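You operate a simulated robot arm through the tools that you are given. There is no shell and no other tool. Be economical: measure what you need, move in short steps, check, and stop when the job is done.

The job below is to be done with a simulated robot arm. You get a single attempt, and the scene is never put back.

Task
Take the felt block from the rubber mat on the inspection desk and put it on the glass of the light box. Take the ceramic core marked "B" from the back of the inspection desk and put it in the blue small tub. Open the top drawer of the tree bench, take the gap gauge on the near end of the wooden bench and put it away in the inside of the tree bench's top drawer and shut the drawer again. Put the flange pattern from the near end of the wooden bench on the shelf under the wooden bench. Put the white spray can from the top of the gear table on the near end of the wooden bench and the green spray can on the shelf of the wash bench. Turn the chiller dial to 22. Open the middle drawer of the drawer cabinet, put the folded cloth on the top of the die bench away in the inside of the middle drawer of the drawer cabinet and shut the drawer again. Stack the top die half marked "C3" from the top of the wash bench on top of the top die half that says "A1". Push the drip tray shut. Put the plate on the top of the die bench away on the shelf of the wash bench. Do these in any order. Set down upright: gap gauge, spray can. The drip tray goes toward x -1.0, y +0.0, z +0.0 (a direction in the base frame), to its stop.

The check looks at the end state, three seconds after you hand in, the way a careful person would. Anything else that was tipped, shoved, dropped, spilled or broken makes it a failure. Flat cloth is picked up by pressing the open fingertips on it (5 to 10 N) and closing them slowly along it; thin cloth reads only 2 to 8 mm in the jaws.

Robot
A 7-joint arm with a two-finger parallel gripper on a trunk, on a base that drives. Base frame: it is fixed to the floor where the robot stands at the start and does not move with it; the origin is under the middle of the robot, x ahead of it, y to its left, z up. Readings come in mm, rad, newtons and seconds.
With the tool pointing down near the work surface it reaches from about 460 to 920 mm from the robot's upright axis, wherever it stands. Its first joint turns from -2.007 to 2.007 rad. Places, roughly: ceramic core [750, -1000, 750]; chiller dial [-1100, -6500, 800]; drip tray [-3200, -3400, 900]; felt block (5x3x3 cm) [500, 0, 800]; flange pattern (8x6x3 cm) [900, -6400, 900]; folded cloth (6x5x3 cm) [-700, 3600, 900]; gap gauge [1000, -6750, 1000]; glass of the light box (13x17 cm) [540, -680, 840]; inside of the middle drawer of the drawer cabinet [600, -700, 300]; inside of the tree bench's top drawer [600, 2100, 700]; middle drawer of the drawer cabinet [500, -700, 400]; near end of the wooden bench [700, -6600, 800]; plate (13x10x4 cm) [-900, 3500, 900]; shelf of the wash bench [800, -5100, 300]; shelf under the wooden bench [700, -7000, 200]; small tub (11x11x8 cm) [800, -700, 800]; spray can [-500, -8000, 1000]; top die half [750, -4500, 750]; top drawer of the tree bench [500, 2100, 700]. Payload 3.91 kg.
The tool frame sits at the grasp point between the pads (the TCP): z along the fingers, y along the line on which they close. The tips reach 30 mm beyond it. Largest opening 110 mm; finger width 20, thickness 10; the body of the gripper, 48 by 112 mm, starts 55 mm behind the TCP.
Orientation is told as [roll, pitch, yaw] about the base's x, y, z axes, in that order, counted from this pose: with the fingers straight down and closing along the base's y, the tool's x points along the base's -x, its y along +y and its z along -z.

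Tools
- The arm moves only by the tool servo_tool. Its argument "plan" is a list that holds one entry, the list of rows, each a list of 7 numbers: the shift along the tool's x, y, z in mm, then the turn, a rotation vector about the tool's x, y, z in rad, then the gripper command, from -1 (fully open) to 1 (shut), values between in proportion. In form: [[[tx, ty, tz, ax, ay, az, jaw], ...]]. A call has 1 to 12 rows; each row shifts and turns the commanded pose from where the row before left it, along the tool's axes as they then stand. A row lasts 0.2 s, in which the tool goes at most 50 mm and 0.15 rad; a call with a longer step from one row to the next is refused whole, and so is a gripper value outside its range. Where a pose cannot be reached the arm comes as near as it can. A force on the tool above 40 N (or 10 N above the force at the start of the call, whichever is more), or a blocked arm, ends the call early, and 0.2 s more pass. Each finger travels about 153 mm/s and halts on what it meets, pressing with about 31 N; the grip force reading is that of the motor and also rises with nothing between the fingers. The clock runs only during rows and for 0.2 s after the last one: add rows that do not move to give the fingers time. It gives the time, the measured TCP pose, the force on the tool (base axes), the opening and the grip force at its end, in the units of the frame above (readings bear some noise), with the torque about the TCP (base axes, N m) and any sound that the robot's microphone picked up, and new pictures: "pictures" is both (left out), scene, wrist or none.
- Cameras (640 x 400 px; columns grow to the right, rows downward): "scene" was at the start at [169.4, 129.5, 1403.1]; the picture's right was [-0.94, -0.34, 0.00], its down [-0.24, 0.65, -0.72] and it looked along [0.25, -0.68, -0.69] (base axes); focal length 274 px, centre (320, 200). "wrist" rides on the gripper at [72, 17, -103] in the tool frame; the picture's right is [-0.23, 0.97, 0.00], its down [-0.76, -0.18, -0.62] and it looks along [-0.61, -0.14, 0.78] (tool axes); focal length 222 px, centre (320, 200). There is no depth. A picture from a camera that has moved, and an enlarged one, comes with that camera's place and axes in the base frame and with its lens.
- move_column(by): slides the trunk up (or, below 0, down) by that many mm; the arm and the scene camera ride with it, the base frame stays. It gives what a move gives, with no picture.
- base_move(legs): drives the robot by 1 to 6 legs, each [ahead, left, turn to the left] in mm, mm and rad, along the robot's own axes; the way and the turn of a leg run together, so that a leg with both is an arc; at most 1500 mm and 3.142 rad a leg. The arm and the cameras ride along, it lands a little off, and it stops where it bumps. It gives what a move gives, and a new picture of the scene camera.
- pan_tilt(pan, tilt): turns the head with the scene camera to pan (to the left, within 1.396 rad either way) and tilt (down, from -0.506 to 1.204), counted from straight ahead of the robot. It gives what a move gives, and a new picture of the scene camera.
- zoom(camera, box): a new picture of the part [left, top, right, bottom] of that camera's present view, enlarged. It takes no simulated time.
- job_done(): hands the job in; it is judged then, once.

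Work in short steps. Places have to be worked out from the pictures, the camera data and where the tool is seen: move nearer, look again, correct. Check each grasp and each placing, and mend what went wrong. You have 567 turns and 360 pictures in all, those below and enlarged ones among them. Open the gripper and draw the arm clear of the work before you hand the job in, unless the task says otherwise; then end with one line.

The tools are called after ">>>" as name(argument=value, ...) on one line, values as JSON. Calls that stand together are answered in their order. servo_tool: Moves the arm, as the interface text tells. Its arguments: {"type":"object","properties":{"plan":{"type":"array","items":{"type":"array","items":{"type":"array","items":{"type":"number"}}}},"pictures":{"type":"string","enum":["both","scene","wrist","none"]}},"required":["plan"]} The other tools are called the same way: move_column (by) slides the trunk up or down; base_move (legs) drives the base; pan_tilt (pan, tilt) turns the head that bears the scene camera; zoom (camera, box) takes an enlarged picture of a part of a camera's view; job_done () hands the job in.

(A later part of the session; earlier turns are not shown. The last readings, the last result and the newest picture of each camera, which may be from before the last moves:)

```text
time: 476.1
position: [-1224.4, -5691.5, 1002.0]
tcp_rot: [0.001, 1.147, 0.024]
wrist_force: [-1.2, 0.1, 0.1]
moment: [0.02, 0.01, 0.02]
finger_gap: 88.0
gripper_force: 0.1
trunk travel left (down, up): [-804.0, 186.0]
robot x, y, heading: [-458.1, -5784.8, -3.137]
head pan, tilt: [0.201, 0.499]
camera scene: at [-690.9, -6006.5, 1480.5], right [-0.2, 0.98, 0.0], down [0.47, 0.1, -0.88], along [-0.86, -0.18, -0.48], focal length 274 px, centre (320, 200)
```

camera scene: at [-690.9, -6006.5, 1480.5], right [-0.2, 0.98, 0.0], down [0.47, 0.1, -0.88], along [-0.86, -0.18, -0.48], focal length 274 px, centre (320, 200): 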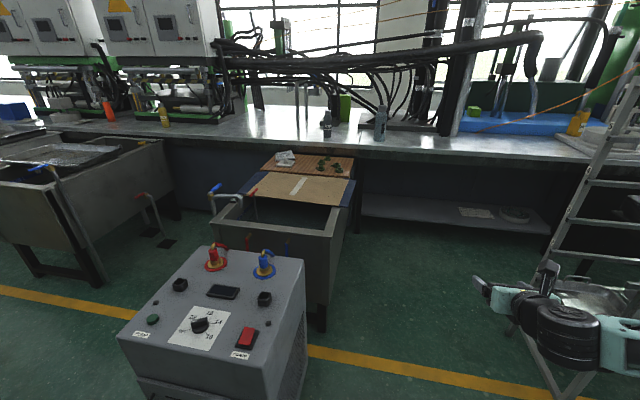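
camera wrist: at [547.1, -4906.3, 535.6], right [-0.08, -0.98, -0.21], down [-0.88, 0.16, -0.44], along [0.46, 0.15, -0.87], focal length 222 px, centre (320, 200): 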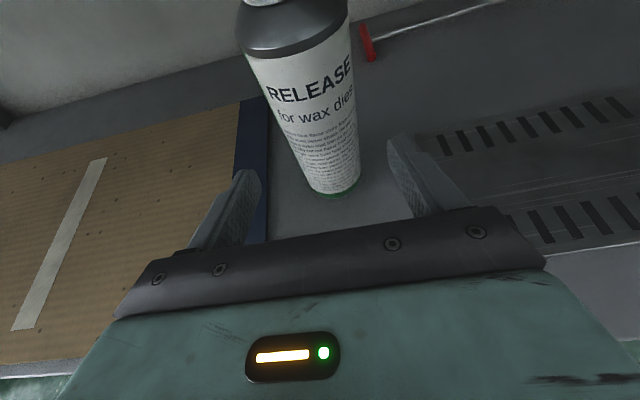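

The chiller with its dial is to the left; a ladder stands to the right near the arm. Zoom on the dial.

>>> zoom(camera="scene", box=[140, 270, 270, 370])

```text
4.00 times, centred on (205, 320) of scene
camera zoom: at [-690.9, -6006.5, 1480.5], right [-0.2, 0.98, 0.0], down [0.47, 0.1, -0.88], along [-0.86, -0.18, -0.48], focal length 1097 px, centre (780, -280)
```

zoom: 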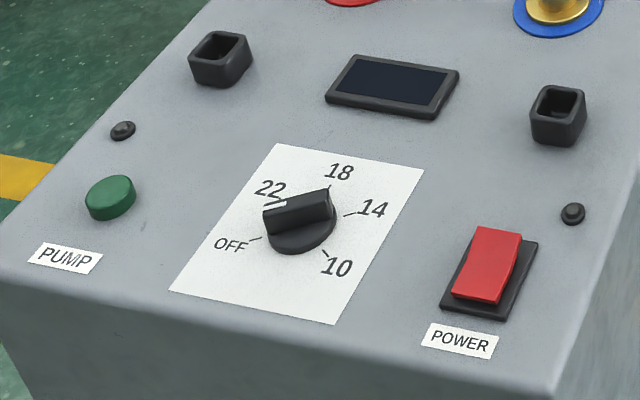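

The dial has OFF/22/18/14/10 around it; the knob is a bar type. First turn the tool mostly downward and retract, then drive over.

>>> servo_tool(plan=[[[20, 0, -40, 0, 0, 0, -1], [0, 0, 0, 0, -0.1425, 0, -1], [0, 0, 0, 0, -0.1425, 0, -1], [0, 0, 0, 0, -0.1425, 0, -1], [0, 0, 0, 0, -0.1425, 0, -1], [0, 0, 0, 0, -0.1425, 0, -1], [0, 0, 0, 0, -0.1425, 0, -1], [0, 0, 0, 0, 0, 0, -1]]], pictures="none")

>>> base_move(legs=[[0, 720, 0]])

>>> pan_tilt(pan=-0.15, tilt=0.75)

```text
time: 477.9
position: [-1196.7, -5689.9, 1037.0]
tcp_rot: [0.0, 0.294, 0.022]
wrist_force: [-1.0, -0.4, -0.1]
moment: [-0.02, 0.02, 0.0]
finger_gap: 110.1
gripper_force: 0.0
trunk travel left (down, up): [-804.0, 186.0]
robot x, y, heading: [-458.4, -5787.7, -3.14]
head pan, tilt: [0.201, 0.499]
```

```text
time: 481.8
position: [-1192.7, -6418.6, 1037.4]
tcp_rot: [0.001, 0.295, 0.027]
wrist_force: [0.5, 0.8, 0.5]
moment: [0.0, 0.02, 0.02]
finger_gap: 110.0
gripper_force: 0.0
trunk travel left (down, up): [-804.0, 186.0]
robot x, y, heading: [-459.3, -6511.8, -3.132]
head pan, tilt: [0.201, 0.499]
camera scene: at [-685.8, -6733.5, 1480.5], right [-0.21, 0.98, 0.0], down [0.47, 0.1, -0.88], along [-0.86, -0.18, -0.48], focal length 274 px, centre (320, 200)
```

scene: 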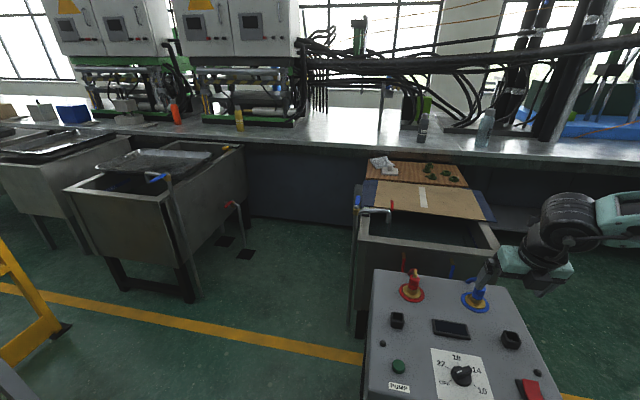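

```text
time: 482.6
position: [-1193.1, -6419.5, 1036.8]
tcp_rot: [0.0, 0.293, 0.028]
wrist_force: [-0.2, -0.1, 0.0]
moment: [-0.01, 0.01, 0.01]
finger_gap: 110.1
gripper_force: 0.2
trunk travel left (down, up): [-804.0, 186.0]
robot x, y, heading: [-455.4, -6508.1, -3.13]
head pan, tilt: [-0.15, 0.75]
camera scene: at [-678.8, -6703.0, 1458.6], right [0.14, 0.99, 0.0], down [0.67, -0.1, -0.73], along [-0.72, 0.1, -0.68], focal length 274 px, centre (320, 200)
```

scene: 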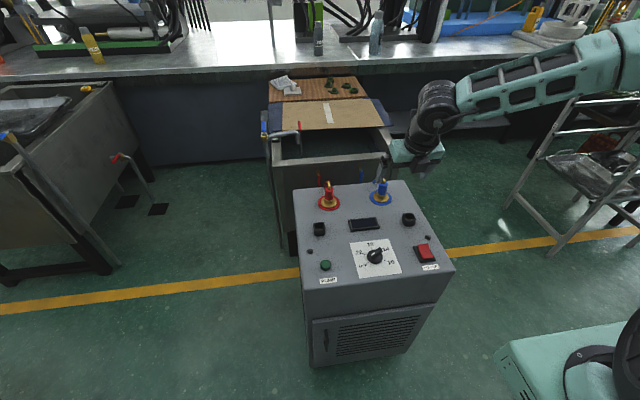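

>>> zoom(camera="scene", box=[300, 180, 460, 300])

>>> zoom(camera="scene", box=[345, 235, 405, 280])

```text
3.33 times, centred on (380, 240) of scene
camera zoom: at [-678.8, -6703.0, 1458.6], right [0.14, 0.99, 0.0], down [0.67, -0.1, -0.73], along [-0.72, 0.1, -0.68], focal length 914 px, centre (120, 67)
```

zoom: 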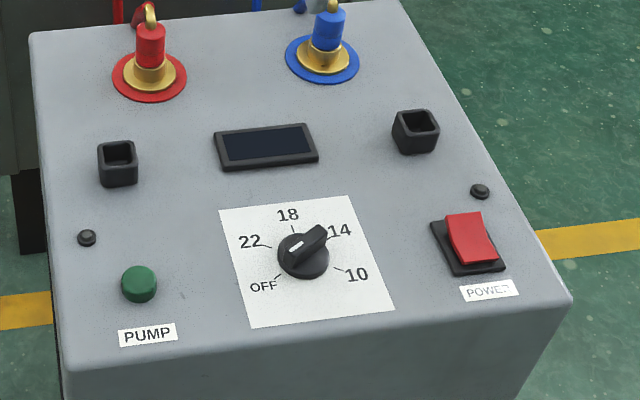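

```text
8.89 times, centred on (375, 258) of scene
camera zoom: at [-678.8, -6703.0, 1458.6], right [0.14, 0.99, 0.0], down [0.67, -0.1, -0.73], along [-0.72, 0.1, -0.68], focal length 2437 px, centre (-169, -311)
```

zoom: 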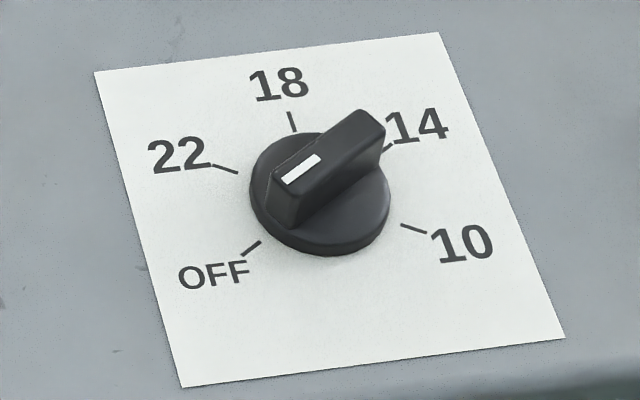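

Triangulation shows the panel is horizontal at z ≈ 750 with the dial at (-1147, -6467); the white mark points to OFF and positions are 60° apart, so 22 is 60° clockwise. Turn the tool vertical and yaw so it closes across the bar.

>>> servo_tool(plan=[[[0, 0, 0, 0, -0.1465, 0, -0.5], [0, 0, 0, 0, -0.1465, 0, -0.5], [0, 0, 0, 0, 0, -0.149, -0.5], [0, 0, 0, 0, 0, -0.149, -0.5], [0, 0, 0, 0, 0, -0.149, -0.5], [0, 0, 0, 0, 0, -0.149, -0.5], [0, 0, 0, 0, 0, -0.149, -0.5], [0, 0, 0, 0, 0, -0.149, -0.5], [0, 0, 0, 0, 0, -0.149, -0.5], [0, 0, 0, 0, 0, -0.149, -0.5], [0, 0, 0, 0, 0, -0.149, -0.5], [0, 0, 0, 0, 0, -0.149, -0.5]]], pictures="none")

>>> servo_tool(plan=[[[0, 0, 0, 0, 0, -0.149, -0.5], [0, 0, 0, 0, 0, -0.149, -0.5], [0, 0, 0, 0, 0, -0.149, -0.5], [0, 0, 0, 0, 0, -0.127, -0.5], [0, 0, 0, 0, 0, 0, -0.5]]], pictures="wrist")

```text
time: 485.2
position: [-1192.6, -6419.3, 1037.6]
tcp_rot: [-0.001, -0.001, 1.52]
wrist_force: [-0.6, 0.1, -0.1]
moment: [0.01, 0.03, 0.03]
finger_gap: 82.6
gripper_force: 0.1
trunk travel left (down, up): [-804.0, 186.0]
robot x, y, heading: [-451.7, -6514.5, -3.133]
head pan, tilt: [-0.15, 0.75]
```

```text
time: 486.4
position: [-1192.0, -6419.9, 1037.6]
tcp_rot: [0.0, 0.0, 2.094]
wrist_force: [-0.4, 0.0, 0.8]
moment: [0.0, -0.02, -0.01]
finger_gap: 82.5
gripper_force: 0.1
trunk travel left (down, up): [-804.0, 186.0]
robot x, y, heading: [-456.1, -6510.4, -3.134]
head pan, tilt: [-0.15, 0.75]
camera wrist: at [-1169.1, -6490.6, 1140.7], right [-0.96, -0.29, 0.0], down [-0.23, 0.75, 0.62], along [-0.18, 0.6, -0.78], focal length 222 px, centre (320, 200)
```

wrist: 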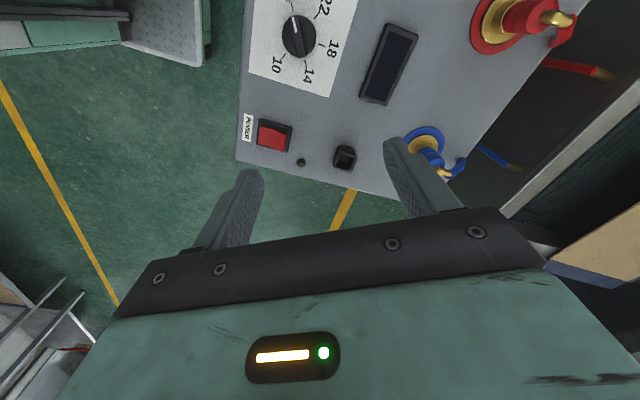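

Dial confirmed at about (-1144, -6467). Move above and descend to look.

>>> servo_tool(plan=[[[33, -9.5, 10, 0, 0, 0, -0.3], [32, -9, 10, 0, 0, 0, -0.3], [0, 0, 45, 0, 0, 0, -0.3], [0, 0, 45, 0, 0, 0, -0.3], [0, 0, 45, 0, 0, 0, -0.3], [0, 0, 30, 0, 0, 0, -0.3], [0, 0, 0, 0, 0, 0, -0.3]]], pictures="wrist")

```text
time: 488.0
position: [-1142.2, -6465.1, 850.4]
tcp_rot: [0.0, 0.001, 2.094]
wrist_force: [-0.1, -1.1, 0.0]
moment: [-0.01, 0.03, 0.01]
finger_gap: 71.4
gripper_force: 0.0
trunk travel left (down, up): [-804.0, 186.0]
robot x, y, heading: [-454.0, -6510.7, -3.13]
head pan, tilt: [-0.15, 0.75]
camera wrist: at [-1120.6, -6536.7, 954.1], right [-0.96, -0.29, 0.0], down [-0.22, 0.75, 0.62], along [-0.18, 0.6, -0.78], focal length 222 px, centre (320, 200)
```

wrist: 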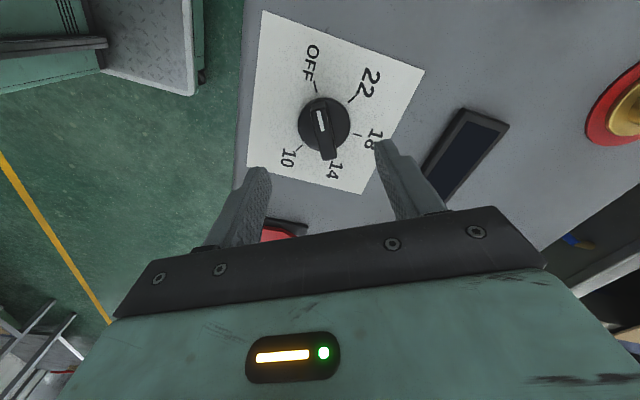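

>>> zoom(camera="wrist", box=[270, 70, 380, 190])

```text
3.33 times, centred on (325, 130) of wrist
camera zoom: at [-1120.6, -6536.7, 954.1], right [-0.96, -0.29, 0.0], down [-0.22, 0.75, 0.62], along [-0.18, 0.6, -0.78], focal length 740 px, centre (303, 433)
```

zoom: 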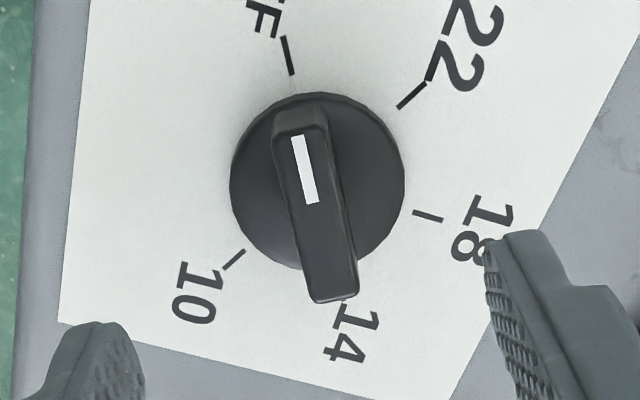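

Shift slightly, narrow the jaws, and descend toward the knob.

>>> servo_tool(plan=[[[2, 3, 20, 0, 0, 0, 0.2], [0, 0, 20, 0, 0, 0, 0.2], [0, 0, 8, 0, 0, 0, 0.2], [0, 0, 0, 0, 0, 0, 0.2]]], pictures="wrist")

```text
time: 489.0
position: [-1146.0, -6469.5, 803.3]
tcp_rot: [0.0, 0.001, 2.092]
wrist_force: [0.6, -1.0, 0.0]
moment: [0.01, -0.01, -0.01]
finger_gap: 44.0
gripper_force: 0.0
trunk travel left (down, up): [-804.0, 186.0]
robot x, y, heading: [-457.1, -6508.3, -3.133]
head pan, tilt: [-0.15, 0.75]
camera wrist: at [-1122.6, -6539.2, 906.7], right [-0.96, -0.29, 0.0], down [-0.22, 0.75, 0.62], along [-0.18, 0.6, -0.78], focal length 222 px, centre (320, 200)
```

wrist: 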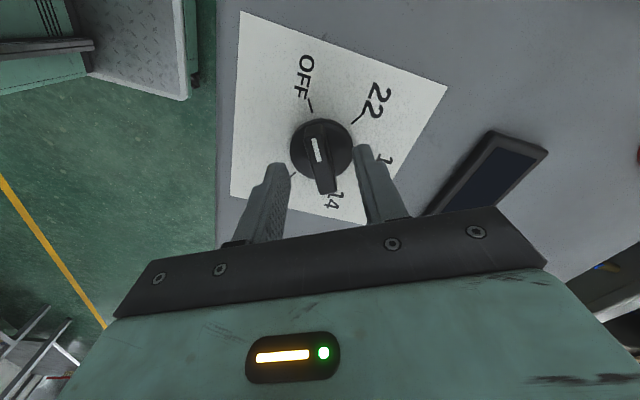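

>>> servo_tool(plan=[[[0, 0, 3, 0, 0, 0, 0.2], [0, 0, 3, 0, 0, 0, 0.2], [0, 0, 3, 0, 0, 0, 0.2], [0, 0, 0, 0, 0, 0, 0.5], [0, 0, 0, 0, 0, 0, 0.75], [0, 0, 0, 0, 0, 0, 1], [0, 0, 0, 0, 0, 0, 1]]], pictures="wrist")

```text
time: 490.6
position: [-1146.1, -6469.7, 794.2]
tcp_rot: [0.003, -0.001, 2.092]
wrist_force: [-8.4, -4.6, -3.4]
moment: [-0.32, 0.04, 0.0]
finger_gap: 13.7
gripper_force: 45.0
trunk travel left (down, up): [-804.0, 186.0]
robot x, y, heading: [-457.9, -6509.9, -3.13]
head pan, tilt: [-0.15, 0.75]
camera wrist: at [-1122.8, -6540.3, 898.1], right [-0.96, -0.29, 0.0], down [-0.22, 0.75, 0.62], along [-0.18, 0.6, -0.78], focal length 222 px, centre (320, 200)
```

wrist: 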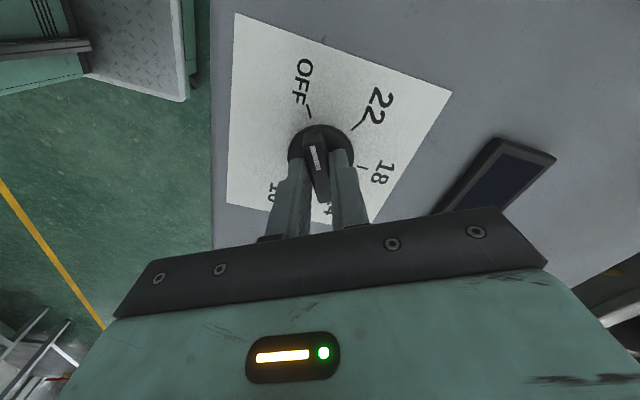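

The bar is gripped (13.7 mm). Turn 60° clockwise.

>>> servo_tool(plan=[[[0, 1.5, 0, 0, 0, 0, 1], [0, 0, 0, 0, 0, 0.1, 1], [0, 0, 0, 0, 0, 0.1, 1], [0, 0, 0, 0, 0, 0.1, 1], [0, 0, 0, 0, 0, 0.1, 1], [0, 0, 0, 0, 0, 0.1, 1]]], pictures="wrist")

```text
time: 492.0
position: [-1147.3, -6469.8, 794.8]
tcp_rot: [0.0, -0.001, 1.59]
wrist_force: [-6.2, 3.8, -6.3]
moment: [0.43, 0.16, 0.02]
finger_gap: 13.6
gripper_force: 45.0
trunk travel left (down, up): [-804.0, 186.0]
robot x, y, heading: [-456.4, -6514.3, -3.132]
head pan, tilt: [-0.15, 0.75]
camera wrist: at [-1160.8, -6542.4, 898.0], right [-0.98, 0.21, 0.0], down [0.16, 0.76, 0.62], along [0.13, 0.61, -0.78], focal length 222 px, centre (320, 200)
```

wrist: 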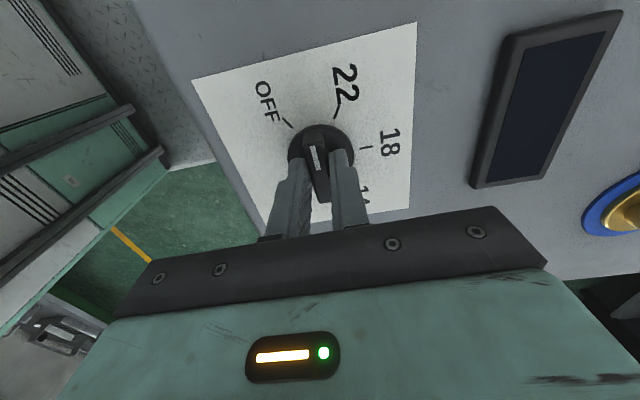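

It turns with the tool. Continue the remaining 0.547 rad.

>>> servo_tool(plan=[[[0, 0, 0, 0, 0, 0.1, 1], [0, 0, 0, 0, 0, 0.1, 1], [0, 0, 0, 0, 0, 0.1, 1], [0, 0, 0, 0, 0, 0.1, 1], [0, 0, 0, 0, 0, 0.1, 1], [0, 0, 0, 0, 0, 0.047, 1], [0, 0, 0, 0, 0, 0, 1]]], pictures="wrist")

>>> zoom(camera="wrist", box=[250, 60, 400, 220])

```text
time: 493.6
position: [-1147.5, -6469.9, 795.3]
tcp_rot: [0.001, 0.001, 1.043]
wrist_force: [-19.6, 7.9, -11.2]
moment: [0.84, 0.05, 0.05]
finger_gap: 13.7
gripper_force: 44.9
trunk travel left (down, up): [-804.0, 186.0]
robot x, y, heading: [-457.1, -6511.3, -3.13]
head pan, tilt: [-0.15, 0.75]
camera wrist: at [-1197.6, -6523.3, 898.1], right [-0.73, 0.69, 0.0], down [0.54, 0.57, 0.62], along [0.43, 0.45, -0.78], focal length 222 px, centre (320, 200)
```

wrist: 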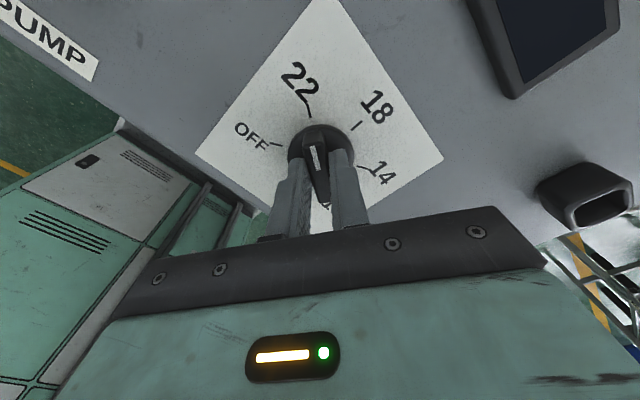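

```text
2.50 times, centred on (325, 140) of wrist
camera zoom: at [-1197.6, -6523.3, 898.1], right [-0.73, 0.69, 0.0], down [0.54, 0.57, 0.62], along [0.43, 0.45, -0.78], focal length 555 px, centre (308, 350)
```

zoom: 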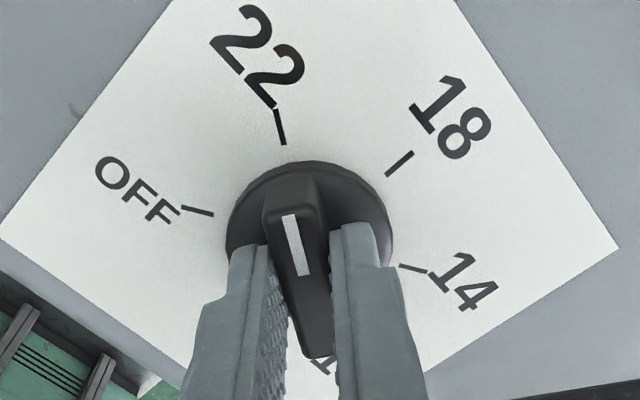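

The mark lines up with 22. Release and rise, then verify.

>>> servo_tool(plan=[[[0, 0, 0, 0, 0, 0, 0.5], [0, 0, 0, 0, 0, 0, 0.2], [0, 0, 0, 0, 0, 0, 0.2], [0, 0, -25, 0, 0, 0, 0.2], [0, 0, -45, 0, 0, 0, 0.2], [0, 0, -45, 0, 0, 0, 0.2], [0, 0, -45, 0, 0, 0, 0.2], [0, 0, -45, 0, 0, 0, 0.2]]], pictures="wrist")

>>> zoom(camera="wrist", box=[260, 10, 400, 130])

```text
time: 495.4
position: [-1146.1, -6472.4, 999.2]
tcp_rot: [0.001, -0.002, 1.044]
wrist_force: [1.4, 1.1, 0.5]
moment: [-0.04, 0.0, 0.02]
finger_gap: 44.0
gripper_force: 0.1
trunk travel left (down, up): [-804.0, 186.0]
robot x, y, heading: [-452.8, -6508.1, -3.136]
head pan, tilt: [-0.15, 0.75]
camera wrist: at [-1196.2, -6525.7, 1102.7], right [-0.73, 0.69, 0.0], down [0.54, 0.57, 0.62], along [0.43, 0.45, -0.78], focal length 222 px, centre (320, 200)
```

wrist: 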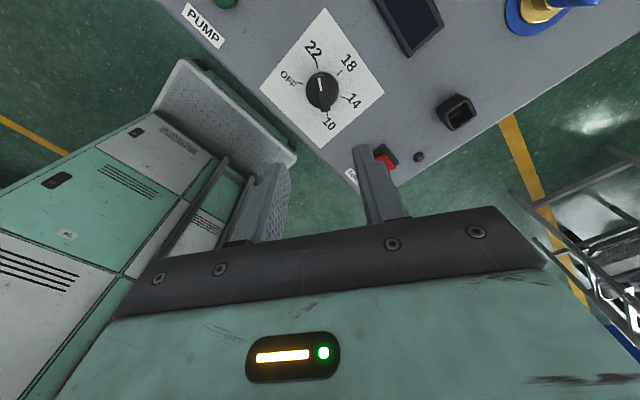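

```text
3.33 times, centred on (330, 70) of wrist
camera zoom: at [-1196.2, -6525.7, 1102.7], right [-0.73, 0.69, 0.0], down [0.54, 0.57, 0.62], along [0.43, 0.45, -0.78], focal length 740 px, centre (287, 633)
```

zoom: 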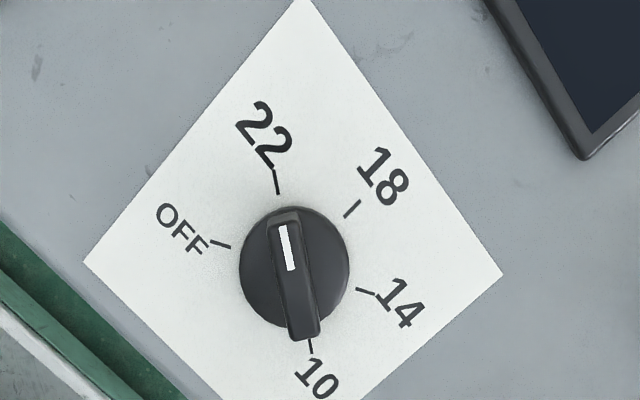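

The dial now reads 22. Retract the arm and drive north to look for the drip tray.

>>> servo_tool(plan=[[[-19, -32.4, -20, 0, 0, 0, 0.2], [-19, -32.4, -20, 0, 0, 0, 0.2], [-19, -32.4, -20, 0, 0, 0, 0.2], [-19, -32.4, -20, 0, 0, 0, 0.2], [0, 0, 0, 0, 0, 0, 0.2]]], pictures="none")

>>> base_move(legs=[[-150, 0, 0], [0, -1500, 0], [0, -1500, 0]])

>>> pan_tilt(pan=0.0, tilt=0.3)

```text
time: 496.6
position: [-996.6, -6470.9, 1077.3]
tcp_rot: [0.0, -0.002, 1.043]
wrist_force: [0.6, 0.2, -0.7]
moment: [-0.02, -0.06, 0.01]
finger_gap: 44.0
gripper_force: 0.0
trunk travel left (down, up): [-804.0, 186.0]
robot x, y, heading: [-454.6, -6510.6, -3.131]
head pan, tilt: [-0.15, 0.75]
```

```text
time: 512.1
position: [-811.1, -3437.1, 1077.4]
tcp_rot: [0.001, -0.001, 1.008]
wrist_force: [1.3, -0.4, -1.2]
moment: [-0.01, -0.01, 0.02]
finger_gap: 43.9
gripper_force: 0.2
trunk travel left (down, up): [-804.0, 186.0]
robot x, y, heading: [-270.1, -3495.0, 3.113]
head pan, tilt: [-0.15, 0.75]
camera scene: at [-501.9, -3680.2, 1458.5], right [0.18, 0.98, 0.0], down [0.67, -0.12, -0.73], along [-0.72, 0.13, -0.68], focal length 274 px, centre (320, 200)
```

scene: 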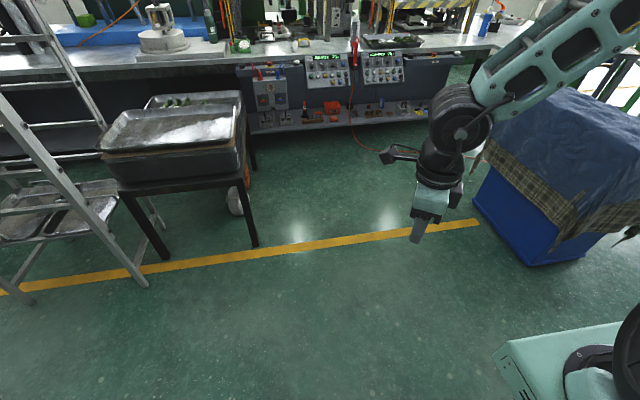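

```text
time: 513.0
position: [-811.3, -3437.2, 1076.4]
tcp_rot: [0.0, 0.0, 1.011]
wrist_force: [0.6, -0.3, 0.3]
moment: [0.0, -0.01, 0.02]
finger_gap: 44.1
gripper_force: 0.1
trunk travel left (down, up): [-804.0, 186.0]
robot x, y, heading: [-276.0, -3495.0, 3.113]
head pan, tilt: [0.0, 0.3]
camera scene: at [-513.7, -3692.3, 1498.8], right [0.03, 1.0, 0.0], down [0.3, -0.01, -0.95], along [-0.95, 0.03, -0.3], focal length 274 px, centre (320, 200)
```

scene: 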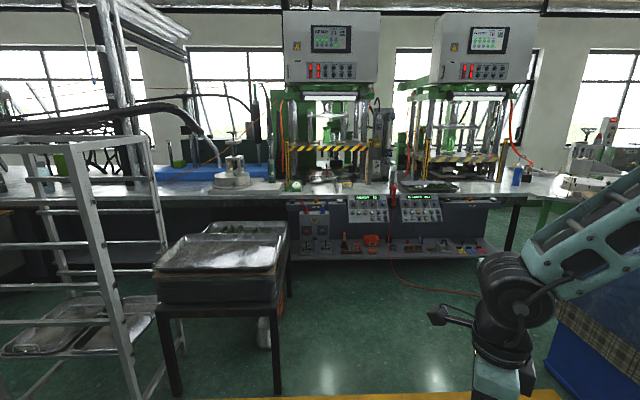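

>>> zoom(camera="scene", box=[270, 130, 480, 250])

```text
3.05 times, centred on (375, 190) of scene
camera zoom: at [-513.7, -3692.3, 1498.8], right [0.03, 1.0, 0.0], down [0.3, -0.01, -0.95], along [-0.95, 0.03, -0.3], focal length 836 px, centre (152, 230)
```

zoom: 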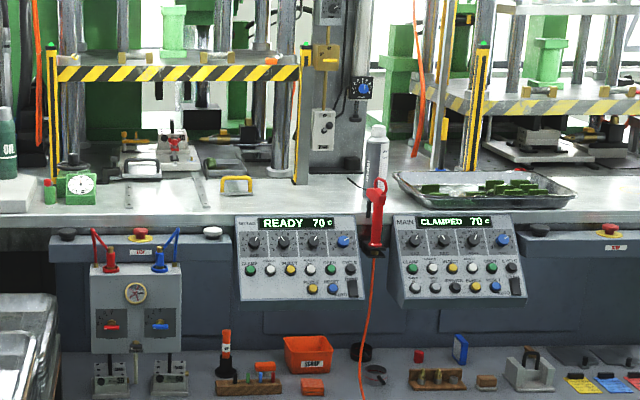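

The drip tray (yellow handle) seems to be at the left press, around (-2830, -3380). Drive west along the free corridor for a closer view.

>>> base_move(legs=[[0, -150, 0.028], [1400, 0, 0]])

>>> pan_tilt(pan=0.0, tilt=0.5)

```text
time: 520.9
position: [-2183.5, -3338.6, 1077.2]
tcp_rot: [-0.001, -0.001, 1.066]
wrist_force: [1.0, -0.9, -1.2]
moment: [-0.03, -0.01, 0.03]
finger_gap: 44.0
gripper_force: 0.1
trunk travel left (down, up): [-804.0, 186.0]
robot x, y, heading: [-1641.3, -3366.6, -3.115]
head pan, tilt: [0.0, 0.3]
camera scene: at [-1872.4, -3577.0, 1498.9], right [-0.03, 1.0, 0.0], down [0.3, 0.01, -0.96], along [-0.95, -0.03, -0.3], focal length 274 px, centre (320, 200)
```

scene: 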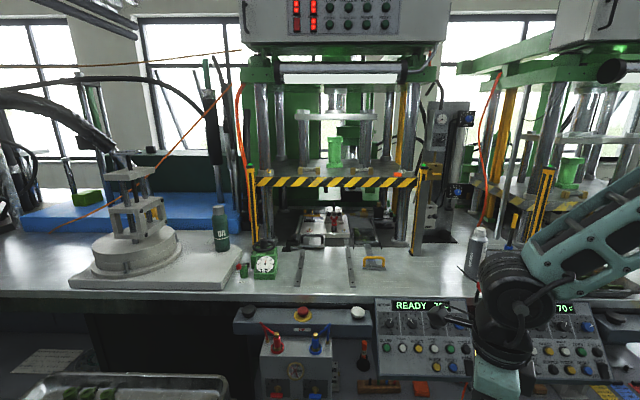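

```text
time: 521.6
position: [-2184.0, -3338.0, 1077.7]
tcp_rot: [0.0, 0.0, 1.067]
wrist_force: [0.3, -0.3, -0.5]
moment: [0.05, 0.01, -0.01]
finger_gap: 43.9
gripper_force: 0.1
trunk travel left (down, up): [-804.0, 186.0]
robot x, y, heading: [-1640.6, -3370.4, -3.11]
head pan, tilt: [0.0, 0.499]
camera scene: at [-1870.0, -3576.9, 1480.6], right [-0.03, 1.0, 0.0], down [0.48, 0.01, -0.88], along [-0.88, -0.03, -0.48], focal length 274 px, centre (320, 200)
```

scene: 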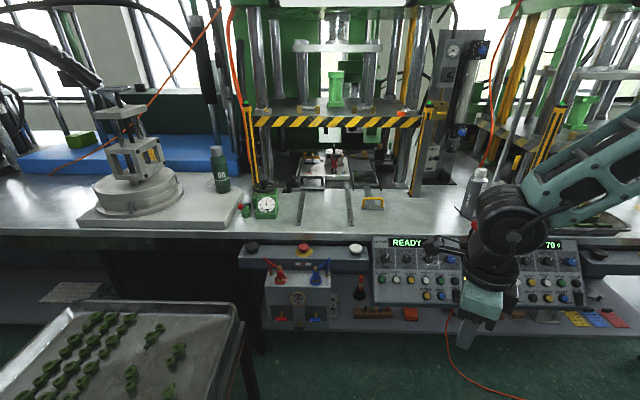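

>>> zoom(camera="scene", box=[240, 120, 440, 250])

```text
3.08 times, centred on (340, 185) of scene
camera zoom: at [-1870.0, -3576.9, 1480.6], right [-0.03, 1.0, 0.0], down [0.48, 0.01, -0.88], along [-0.88, -0.03, -0.48], focal length 844 px, centre (258, 246)
```

zoom: 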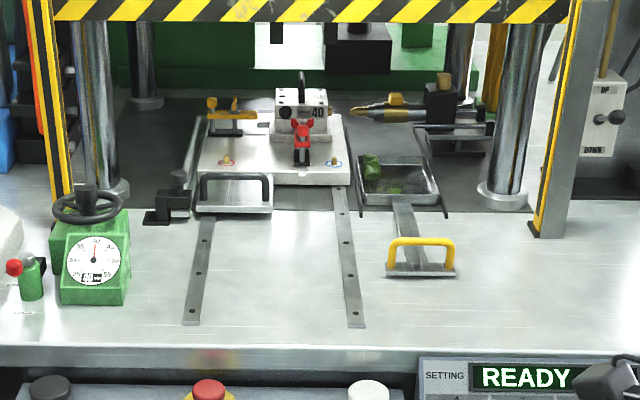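

The drip tray with its yellow handle is at about (-2941, -3375), bench z ≈ 857. Turn the tool into the pitched-forward pose with fingers closed for pushing.

>>> servo_tool(plan=[[[0, 0, 0, 0, 0, 0.133, 1], [0, 0, 0, 0, 0, 0.133, 1], [0, 0, 0, 0, 0, 0.133, 1], [0, 0, 0, 0, 0, 0.133, 1], [0, 0, 0, 0, 0, 0.133, 1], [0, 0, 0, 0, 0, 0.133, 1], [0, 0, 0, 0, 0, 0.133, 1], [0, 0, 0, 0, 0, 0.115, 1], [0, 0, 0, 0, 0.1437, 0, 1], [0, 0, 0, 0, 0.1437, 0, 1], [0, 0, 0, 0, 0.1437, 0, 1], [0, 0, 0, 0, 0.1437, 0, 1]]], pictures="none")

>>> servo_tool(plan=[[[0, 0, 0, 0, 0.1437, 0, 1], [0, 0, 0, 0, 0.1437, 0, 1], [0, 0, 0, 0, 0.1437, 0, 1], [0, 0, 0, 0, 0.1437, 0, 1], [0, 0, 0, 0, 0, 0, 1]]], pictures="none")

>>> base_move(legs=[[560, 0, 0.0]])

>>> servo_tool(plan=[[[0, 0, 0, 0, 0, 0, 1]]], pictures="both")

```text
time: 524.2
position: [-2238.0, -3358.3, 1085.3]
tcp_rot: [0.0, 0.574, 0.021]
wrist_force: [-0.1, -1.0, 1.2]
moment: [-0.03, -0.02, -0.04]
finger_gap: 0.0
gripper_force: 31.8
out of reach, approached as far as the arm can: row 10, 11, 12
trunk travel left (down, up): [-804.0, 186.0]
robot x, y, heading: [-1642.1, -3366.5, -3.115]
head pan, tilt: [0.0, 0.499]
```

```text
time: 525.4
position: [-2295.3, -3386.9, 1082.5]
tcp_rot: [0.001, 1.15, 0.02]
wrist_force: [0.5, 0.4, -0.1]
moment: [-0.01, -0.03, 0.0]
finger_gap: 0.1
gripper_force: 30.7
out of reach, approached as far as the arm can: row 1, 2, 3, 4
trunk travel left (down, up): [-804.0, 186.0]
robot x, y, heading: [-1640.0, -3367.2, -3.107]
head pan, tilt: [0.0, 0.499]
```

```text
time: 528.6
position: [-2859.6, -3400.4, 1081.8]
tcp_rot: [0.0, 1.149, 0.019]
wrist_force: [-0.5, 0.0, 0.5]
moment: [0.0, 0.0, 0.0]
finger_gap: 0.1
gripper_force: 30.8
trunk travel left (down, up): [-804.0, 186.0]
robot x, y, heading: [-2205.6, -3381.4, -3.115]
head pan, tilt: [0.0, 0.499]
camera scene: at [-2434.2, -3592.4, 1480.5], right [-0.03, 1.0, 0.0], down [0.48, 0.01, -0.88], along [-0.88, -0.02, -0.48], focal length 274 px, centre (320, 200)
```

scene: 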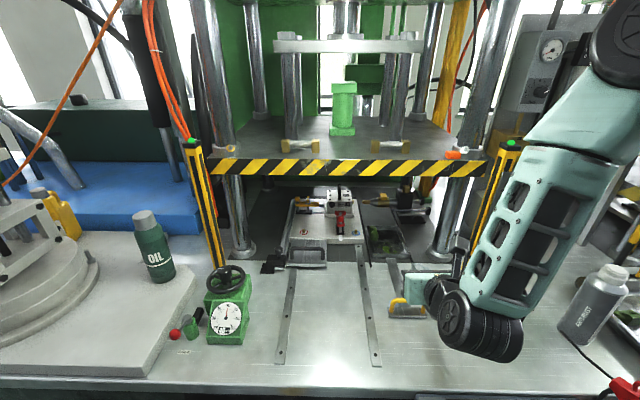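

```text
time: 529.0
position: [-2859.4, -3400.6, 1081.8]
tcp_rot: [0.002, 1.148, 0.02]
wrist_force: [-0.1, 0.5, 0.0]
moment: [0.01, -0.03, 0.01]
finger_gap: 0.1
gripper_force: 31.1
trunk travel left (down, up): [-804.0, 186.0]
robot x, y, heading: [-2206.4, -3379.2, -3.115]
head pan, tilt: [0.0, 0.499]
camera scene: at [-2434.3, -3592.4, 1480.5], right [-0.03, 1.0, 0.0], down [0.48, 0.01, -0.88], along [-0.88, -0.02, -0.48], focal length 274 px, centre (320, 200)
camera wrist: at [-2793.6, -3382.4, 1190.3], right [0.08, 0.98, -0.21], down [0.88, -0.16, -0.44], along [-0.46, -0.15, -0.87], focal length 222 px, centre (320, 200)
```

scene: 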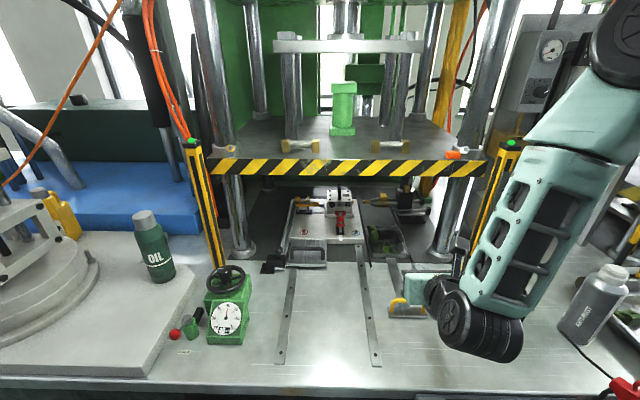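
wrist: 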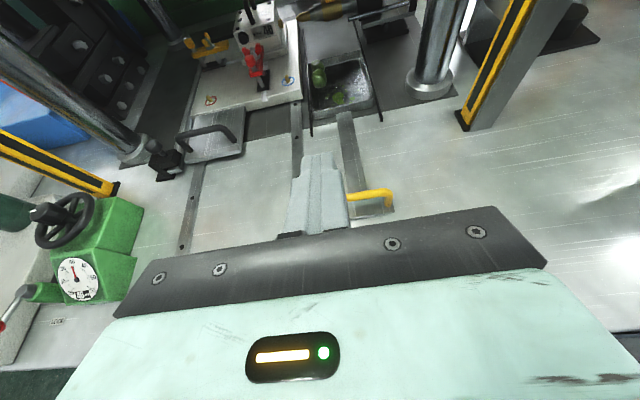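

Handle centre ≈ (-2950, -3365), z ≈ 887. Move the closed tips to its lane, in front of it, and descend.

>>> servo_tool(plan=[[[0, 36, 0, 0, 0, 0, 1], [-36.5, 0, 16.4, 0, 0, 0, 1], [-36.5, 0, 16.4, 0, 0, 0, 1], [-36.5, 0, 16.4, 0, 0, 0, 1], [-36.5, 0, 16.4, 0, 0, 0, 1], [-14, 0, 6.3, 0, 0, 0, 1], [0, 0, 0, 0, 0, 0, 1]]], pictures="both")

```text
time: 530.6
position: [-2875.8, -3367.5, 903.6]
tcp_rot: [0.002, 1.15, 0.02]
wrist_force: [-0.5, 0.2, -0.4]
moment: [-0.02, 0.02, 0.0]
finger_gap: 0.1
gripper_force: 31.1
out of reach, approached as far as the arm can: row 1
trunk travel left (down, up): [-804.0, 186.0]
robot x, y, heading: [-2205.7, -3383.7, -3.112]
head pan, tilt: [0.0, 0.499]
camera scene: at [-2434.2, -3592.4, 1480.5], right [-0.03, 1.0, 0.0], down [0.48, 0.01, -0.88], along [-0.88, -0.02, -0.48], focal length 274 px, centre (320, 200)
camera wrist: at [-2809.7, -3349.8, 1011.5], right [0.08, 0.98, -0.21], down [0.88, -0.16, -0.44], along [-0.46, -0.15, -0.87], focal length 222 px, centre (320, 200)
```

scene: 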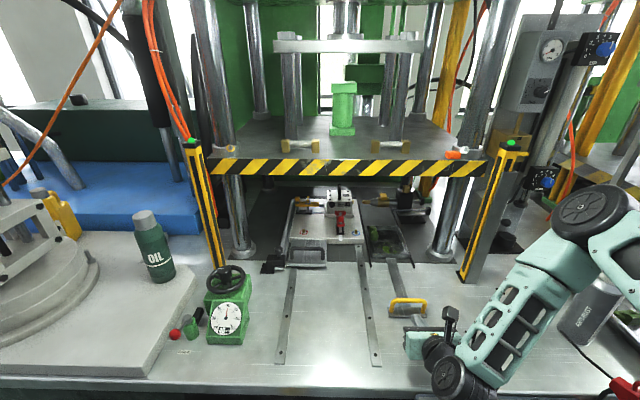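
wrist: 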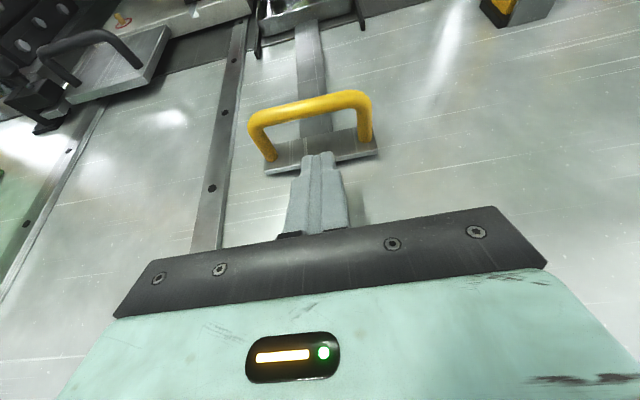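

The handle bar is at z ≈ 909, x ≈ -2940. Raise 14 mm so the tips meet the bar squarely and push slowly toward -x.

>>> servo_tool(plan=[[[12.8, 0, -5.7, 0, 0, 0, 1], [8.2, 0, 18.2, 0, 0, 0, 1], [6.2, 0, 13.7, 0, 0, 0, 1], [4.1, 0, 9.1, 0, 0, 0, 1], [4.1, 0, 9.1, 0, 0, 0, 1], [4.1, 0, 9.1, 0, 0, 0, 1], [4.1, 0, 9.1, 0, 0, 0, 1]]], pictures="wrist")

```text
time: 532.2
position: [-2949.0, -3371.5, 916.0]
tcp_rot: [0.0, 1.147, 0.021]
wrist_force: [0.0, -0.1, 0.5]
moment: [0.01, -0.02, 0.03]
finger_gap: 0.1
gripper_force: 31.9
trunk travel left (down, up): [-804.0, 186.0]
robot x, y, heading: [-2206.1, -3383.0, -3.117]
head pan, tilt: [0.0, 0.499]
camera wrist: at [-2882.7, -3353.2, 1025.0], right [0.08, 0.98, -0.21], down [0.88, -0.16, -0.44], along [-0.46, -0.15, -0.87], focal length 222 px, centre (320, 200)
```

wrist: 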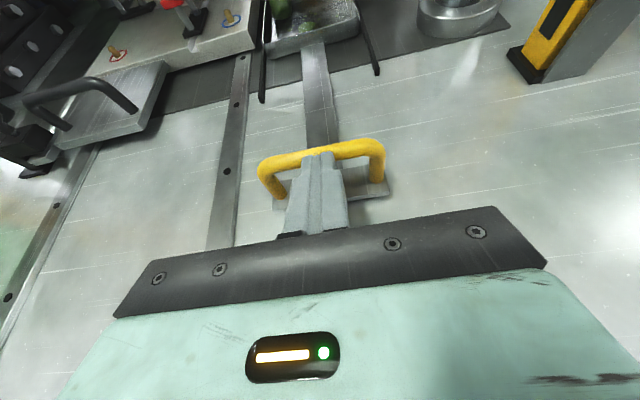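

>>> servo_tool(plan=[[[4.1, 0, 9.1, 0, 0, 0, 1], [4.1, 0, 9.1, 0, 0, 0, 1], [4.1, 0, 9.1, 0, 0, 0, 1], [4.1, 0, 9.1, 0, 0, 0, 1], [4.1, 0, 9.1, 0, 0, 0, 1], [4.1, 0, 9.1, 0, 0, 0, 1], [0, 0, 0, 0, 0, 0, 1]]], pictures="wrist")

```text
time: 533.8
position: [-3007.4, -3372.2, 915.7]
tcp_rot: [0.002, 1.148, 0.019]
wrist_force: [-0.2, -1.1, -0.1]
moment: [-0.02, 0.01, -0.03]
finger_gap: 0.0
gripper_force: 31.3
trunk travel left (down, up): [-804.0, 186.0]
robot x, y, heading: [-2207.4, -3377.7, -3.113]
head pan, tilt: [0.0, 0.499]
camera wrist: at [-2941.7, -3354.0, 1025.1], right [0.08, 0.98, -0.21], down [0.88, -0.16, -0.44], along [-0.46, -0.15, -0.87], focal length 222 px, centre (320, 200)
```

wrist: 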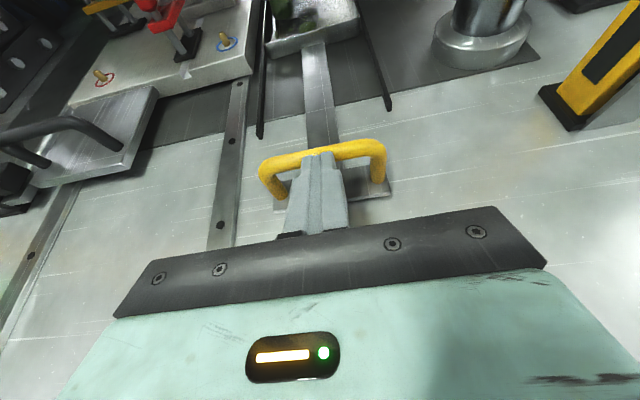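

The tray slides easily. Keep pushing to its stop.

>>> servo_tool(plan=[[[4.1, 0, 9.1, 0, 0, 0, 1], [4.1, 0, 9.1, 0, 0, 0, 1], [4.1, 0, 9.1, 0, 0, 0, 1], [4.1, 0, 9.1, 0, 0, 0, 1], [4.1, 0, 9.1, 0, 0, 0, 1], [4.1, 0, 9.1, 0, 0, 0, 1], [4.1, 0, 9.1, 0, 0, 0, 1], [4.1, 0, 9.1, 0, 0, 0, 1], [0, 0, 0, 0, 0, 0, 1]]], pictures="both")

```text
time: 535.8
position: [-3087.7, -3374.4, 916.7]
tcp_rot: [0.0, 1.148, 0.02]
wrist_force: [-0.6, 0.9, 0.7]
moment: [0.0, 0.0, -0.01]
finger_gap: 0.0
gripper_force: 31.4
trunk travel left (down, up): [-804.0, 186.0]
robot x, y, heading: [-2208.2, -3380.0, -3.108]
head pan, tilt: [0.0, 0.499]
camera scene: at [-2434.3, -3592.4, 1480.5], right [-0.03, 1.0, 0.0], down [0.48, 0.01, -0.88], along [-0.88, -0.02, -0.48], focal length 274 px, centre (320, 200)
camera wrist: at [-3022.5, -3356.5, 1025.0], right [0.08, 0.98, -0.21], down [0.88, -0.16, -0.44], along [-0.46, -0.15, -0.87], focal length 222 px, centre (320, 200)
```

scene: 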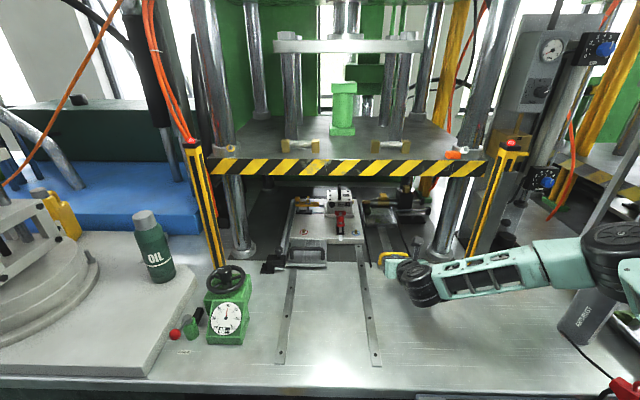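
wrist: 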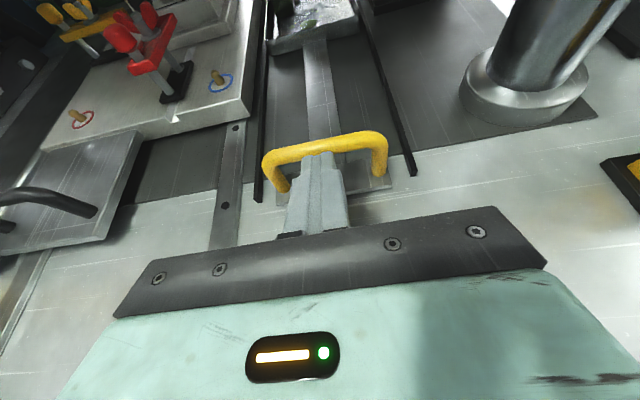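

Near the reach limit; pull back the arm 120 mm, drive 120 mm forward, then continue pushing by arm.

>>> servo_tool(plan=[[[-16.4, 0, -36.5, 0, 0, 0, 1], [-16.4, 0, -36.5, 0, 0, 0, 1], [-16.4, 0, -36.5, 0, 0, 0, 1], [0, 0, 0, 0, 0, 0, 1]]], pictures="none")

>>> base_move(legs=[[110, 0, 0]])

>>> servo_tool(plan=[[[4.1, 0, 9.1, 0, 0, 0, 1], [4.1, 0, 9.1, 0, 0, 0, 1], [4.1, 0, 9.1, 0, 0, 0, 1], [4.1, 0, 9.1, 0, 0, 0, 1], [4.1, 0, 9.1, 0, 0, 0, 1], [4.1, 0, 9.1, 0, 0, 0, 1], [4.1, 0, 9.1, 0, 0, 0, 1], [4.1, 0, 9.1, 0, 0, 0, 1], [4.1, 0, 9.1, 0, 0, 0, 1], [0, 0, 0, 0, 0, 0, 1]]], pictures="wrist")

```text
time: 536.8
position: [-2964.4, -3368.7, 917.1]
tcp_rot: [0.003, 1.148, 0.02]
wrist_force: [0.4, -0.1, 0.5]
moment: [0.01, 0.02, 0.01]
finger_gap: 0.2
gripper_force: 31.8
trunk travel left (down, up): [-804.0, 186.0]
robot x, y, heading: [-2203.4, -3384.5, -3.113]
head pan, tilt: [0.0, 0.499]
```

```text
time: 538.0
position: [-3074.8, -3373.0, 916.7]
tcp_rot: [0.001, 1.149, 0.019]
wrist_force: [0.4, 0.4, 0.0]
moment: [-0.01, -0.03, 0.02]
finger_gap: 0.0
gripper_force: 31.0
trunk travel left (down, up): [-804.0, 186.0]
robot x, y, heading: [-2316.3, -3385.0, -3.113]
head pan, tilt: [0.0, 0.499]
camera scene: at [-2543.8, -3595.6, 1480.5], right [-0.03, 1.0, 0.0], down [0.48, 0.01, -0.88], along [-0.88, -0.02, -0.48], focal length 274 px, centre (320, 200)
```

scene: 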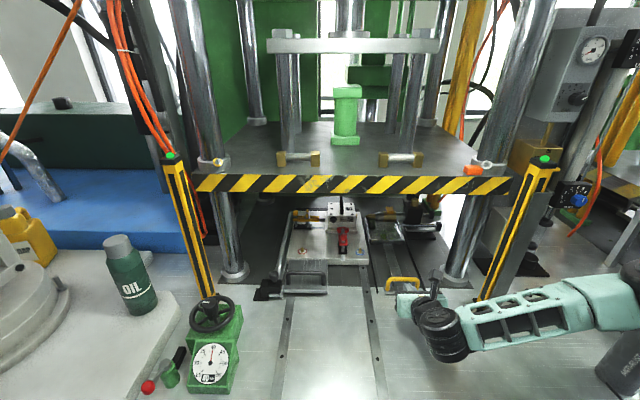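

```text
time: 538.8
position: [-3094.2, -3372.7, 916.4]
tcp_rot: [0.0, 1.143, 0.021]
wrist_force: [23.2, 6.6, 16.4]
moment: [0.14, 0.19, -0.3]
finger_gap: 0.0
gripper_force: 31.2
trunk travel left (down, up): [-804.0, 186.0]
robot x, y, heading: [-2316.4, -3384.5, -3.11]
head pan, tilt: [0.0, 0.499]
stopped in row 3: the force on the tool passed its limit (the readings are from after the stop); the commanded pose is now the measured one
camera wrist: at [-3029.8, -3354.9, 1025.3], right [0.08, 0.98, -0.21], down [0.89, -0.16, -0.43], along [-0.46, -0.15, -0.88], focal length 222 px, centre (320, 200)
```

wrist: 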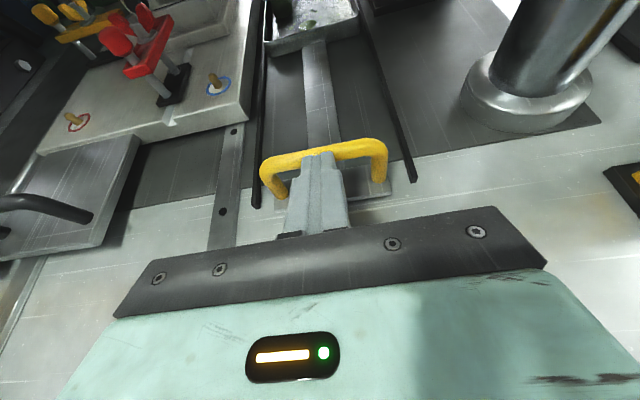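

The force limit was hit at TCP x -3094: likely the stop. Push once more to confirm.

>>> servo_tool(plan=[[[2, 0, 4.5, 0, 0, 0, 1], [2, 0, 4.5, 0, 0, 0, 1], [2, 0, 4.5, 0, 0, 0, 1], [0, 0, 0, 0, 0, 0, 1]]], pictures="none")

```text
time: 539.1
position: [-3096.0, -3373.7, 917.0]
tcp_rot: [0.002, 1.144, 0.021]
wrist_force: [22.7, 6.1, 16.5]
moment: [0.18, 0.24, -0.3]
finger_gap: 0.1
gripper_force: 30.9
trunk travel left (down, up): [-804.0, 186.0]
robot x, y, heading: [-2311.7, -3382.2, -3.115]
head pan, tilt: [0.0, 0.499]
stopped in row 1: the force on the tool passed its limit (the readings are from after the stop); the commanded pose is now the measured one
```

Firm stop — the tray is shut. Withdraw and back out east.

>>> servo_tool(plan=[[[-16.4, 0, -36.5, 0, 0, 0, 1], [-16.4, 0, -36.5, 0, 0, 0, 1], [-16.4, 0, -36.5, 0, 0, 0, 1], [36.5, 0, -16.4, 0, 0, 0, 1], [36.5, 0, -16.4, 0, 0, 0, 1], [36.5, 0, -16.4, 0, 0, 0, 1], [0, 0, 0, 0, 0, 0, 1]]], pictures="scene")

>>> zoom(camera="scene", box=[280, 180, 460, 310])

```text
time: 540.7
position: [-2978.8, -3371.6, 1035.1]
tcp_rot: [0.003, 1.14, 0.021]
wrist_force: [0.3, 0.0, -0.3]
moment: [-0.01, 0.01, -0.02]
finger_gap: 0.0
gripper_force: 30.6
trunk travel left (down, up): [-804.0, 186.0]
robot x, y, heading: [-2313.5, -3385.3, -3.122]
head pan, tilt: [0.0, 0.499]
camera scene: at [-2543.2, -3595.2, 1480.5], right [-0.03, 1.0, 0.0], down [0.48, 0.01, -0.88], along [-0.88, -0.02, -0.48], focal length 274 px, centre (320, 200)
```

scene: 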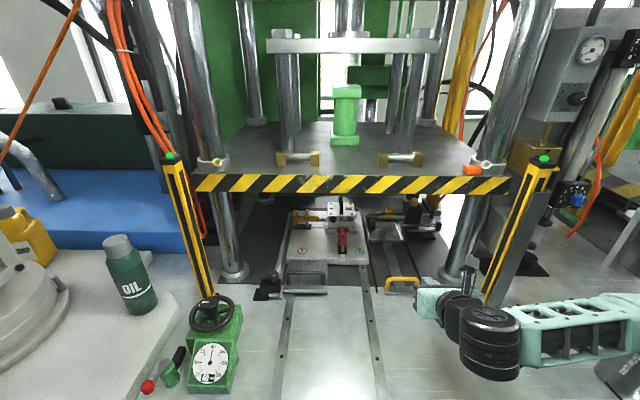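

```text
3.08 times, centred on (370, 245) of scene
camera zoom: at [-2543.2, -3595.2, 1480.5], right [-0.03, 1.0, 0.0], down [0.48, 0.01, -0.88], along [-0.88, -0.02, -0.48], focal length 844 px, centre (166, 62)
```

zoom: 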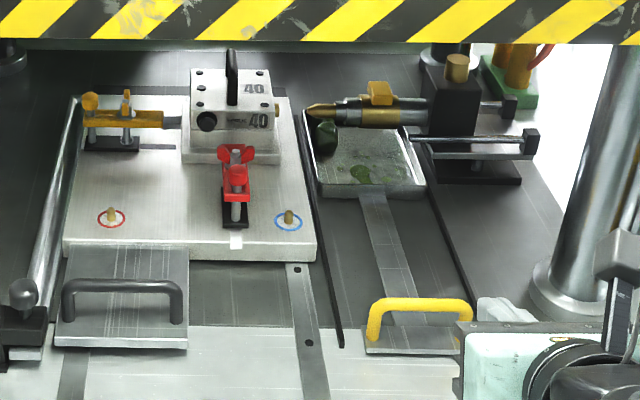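

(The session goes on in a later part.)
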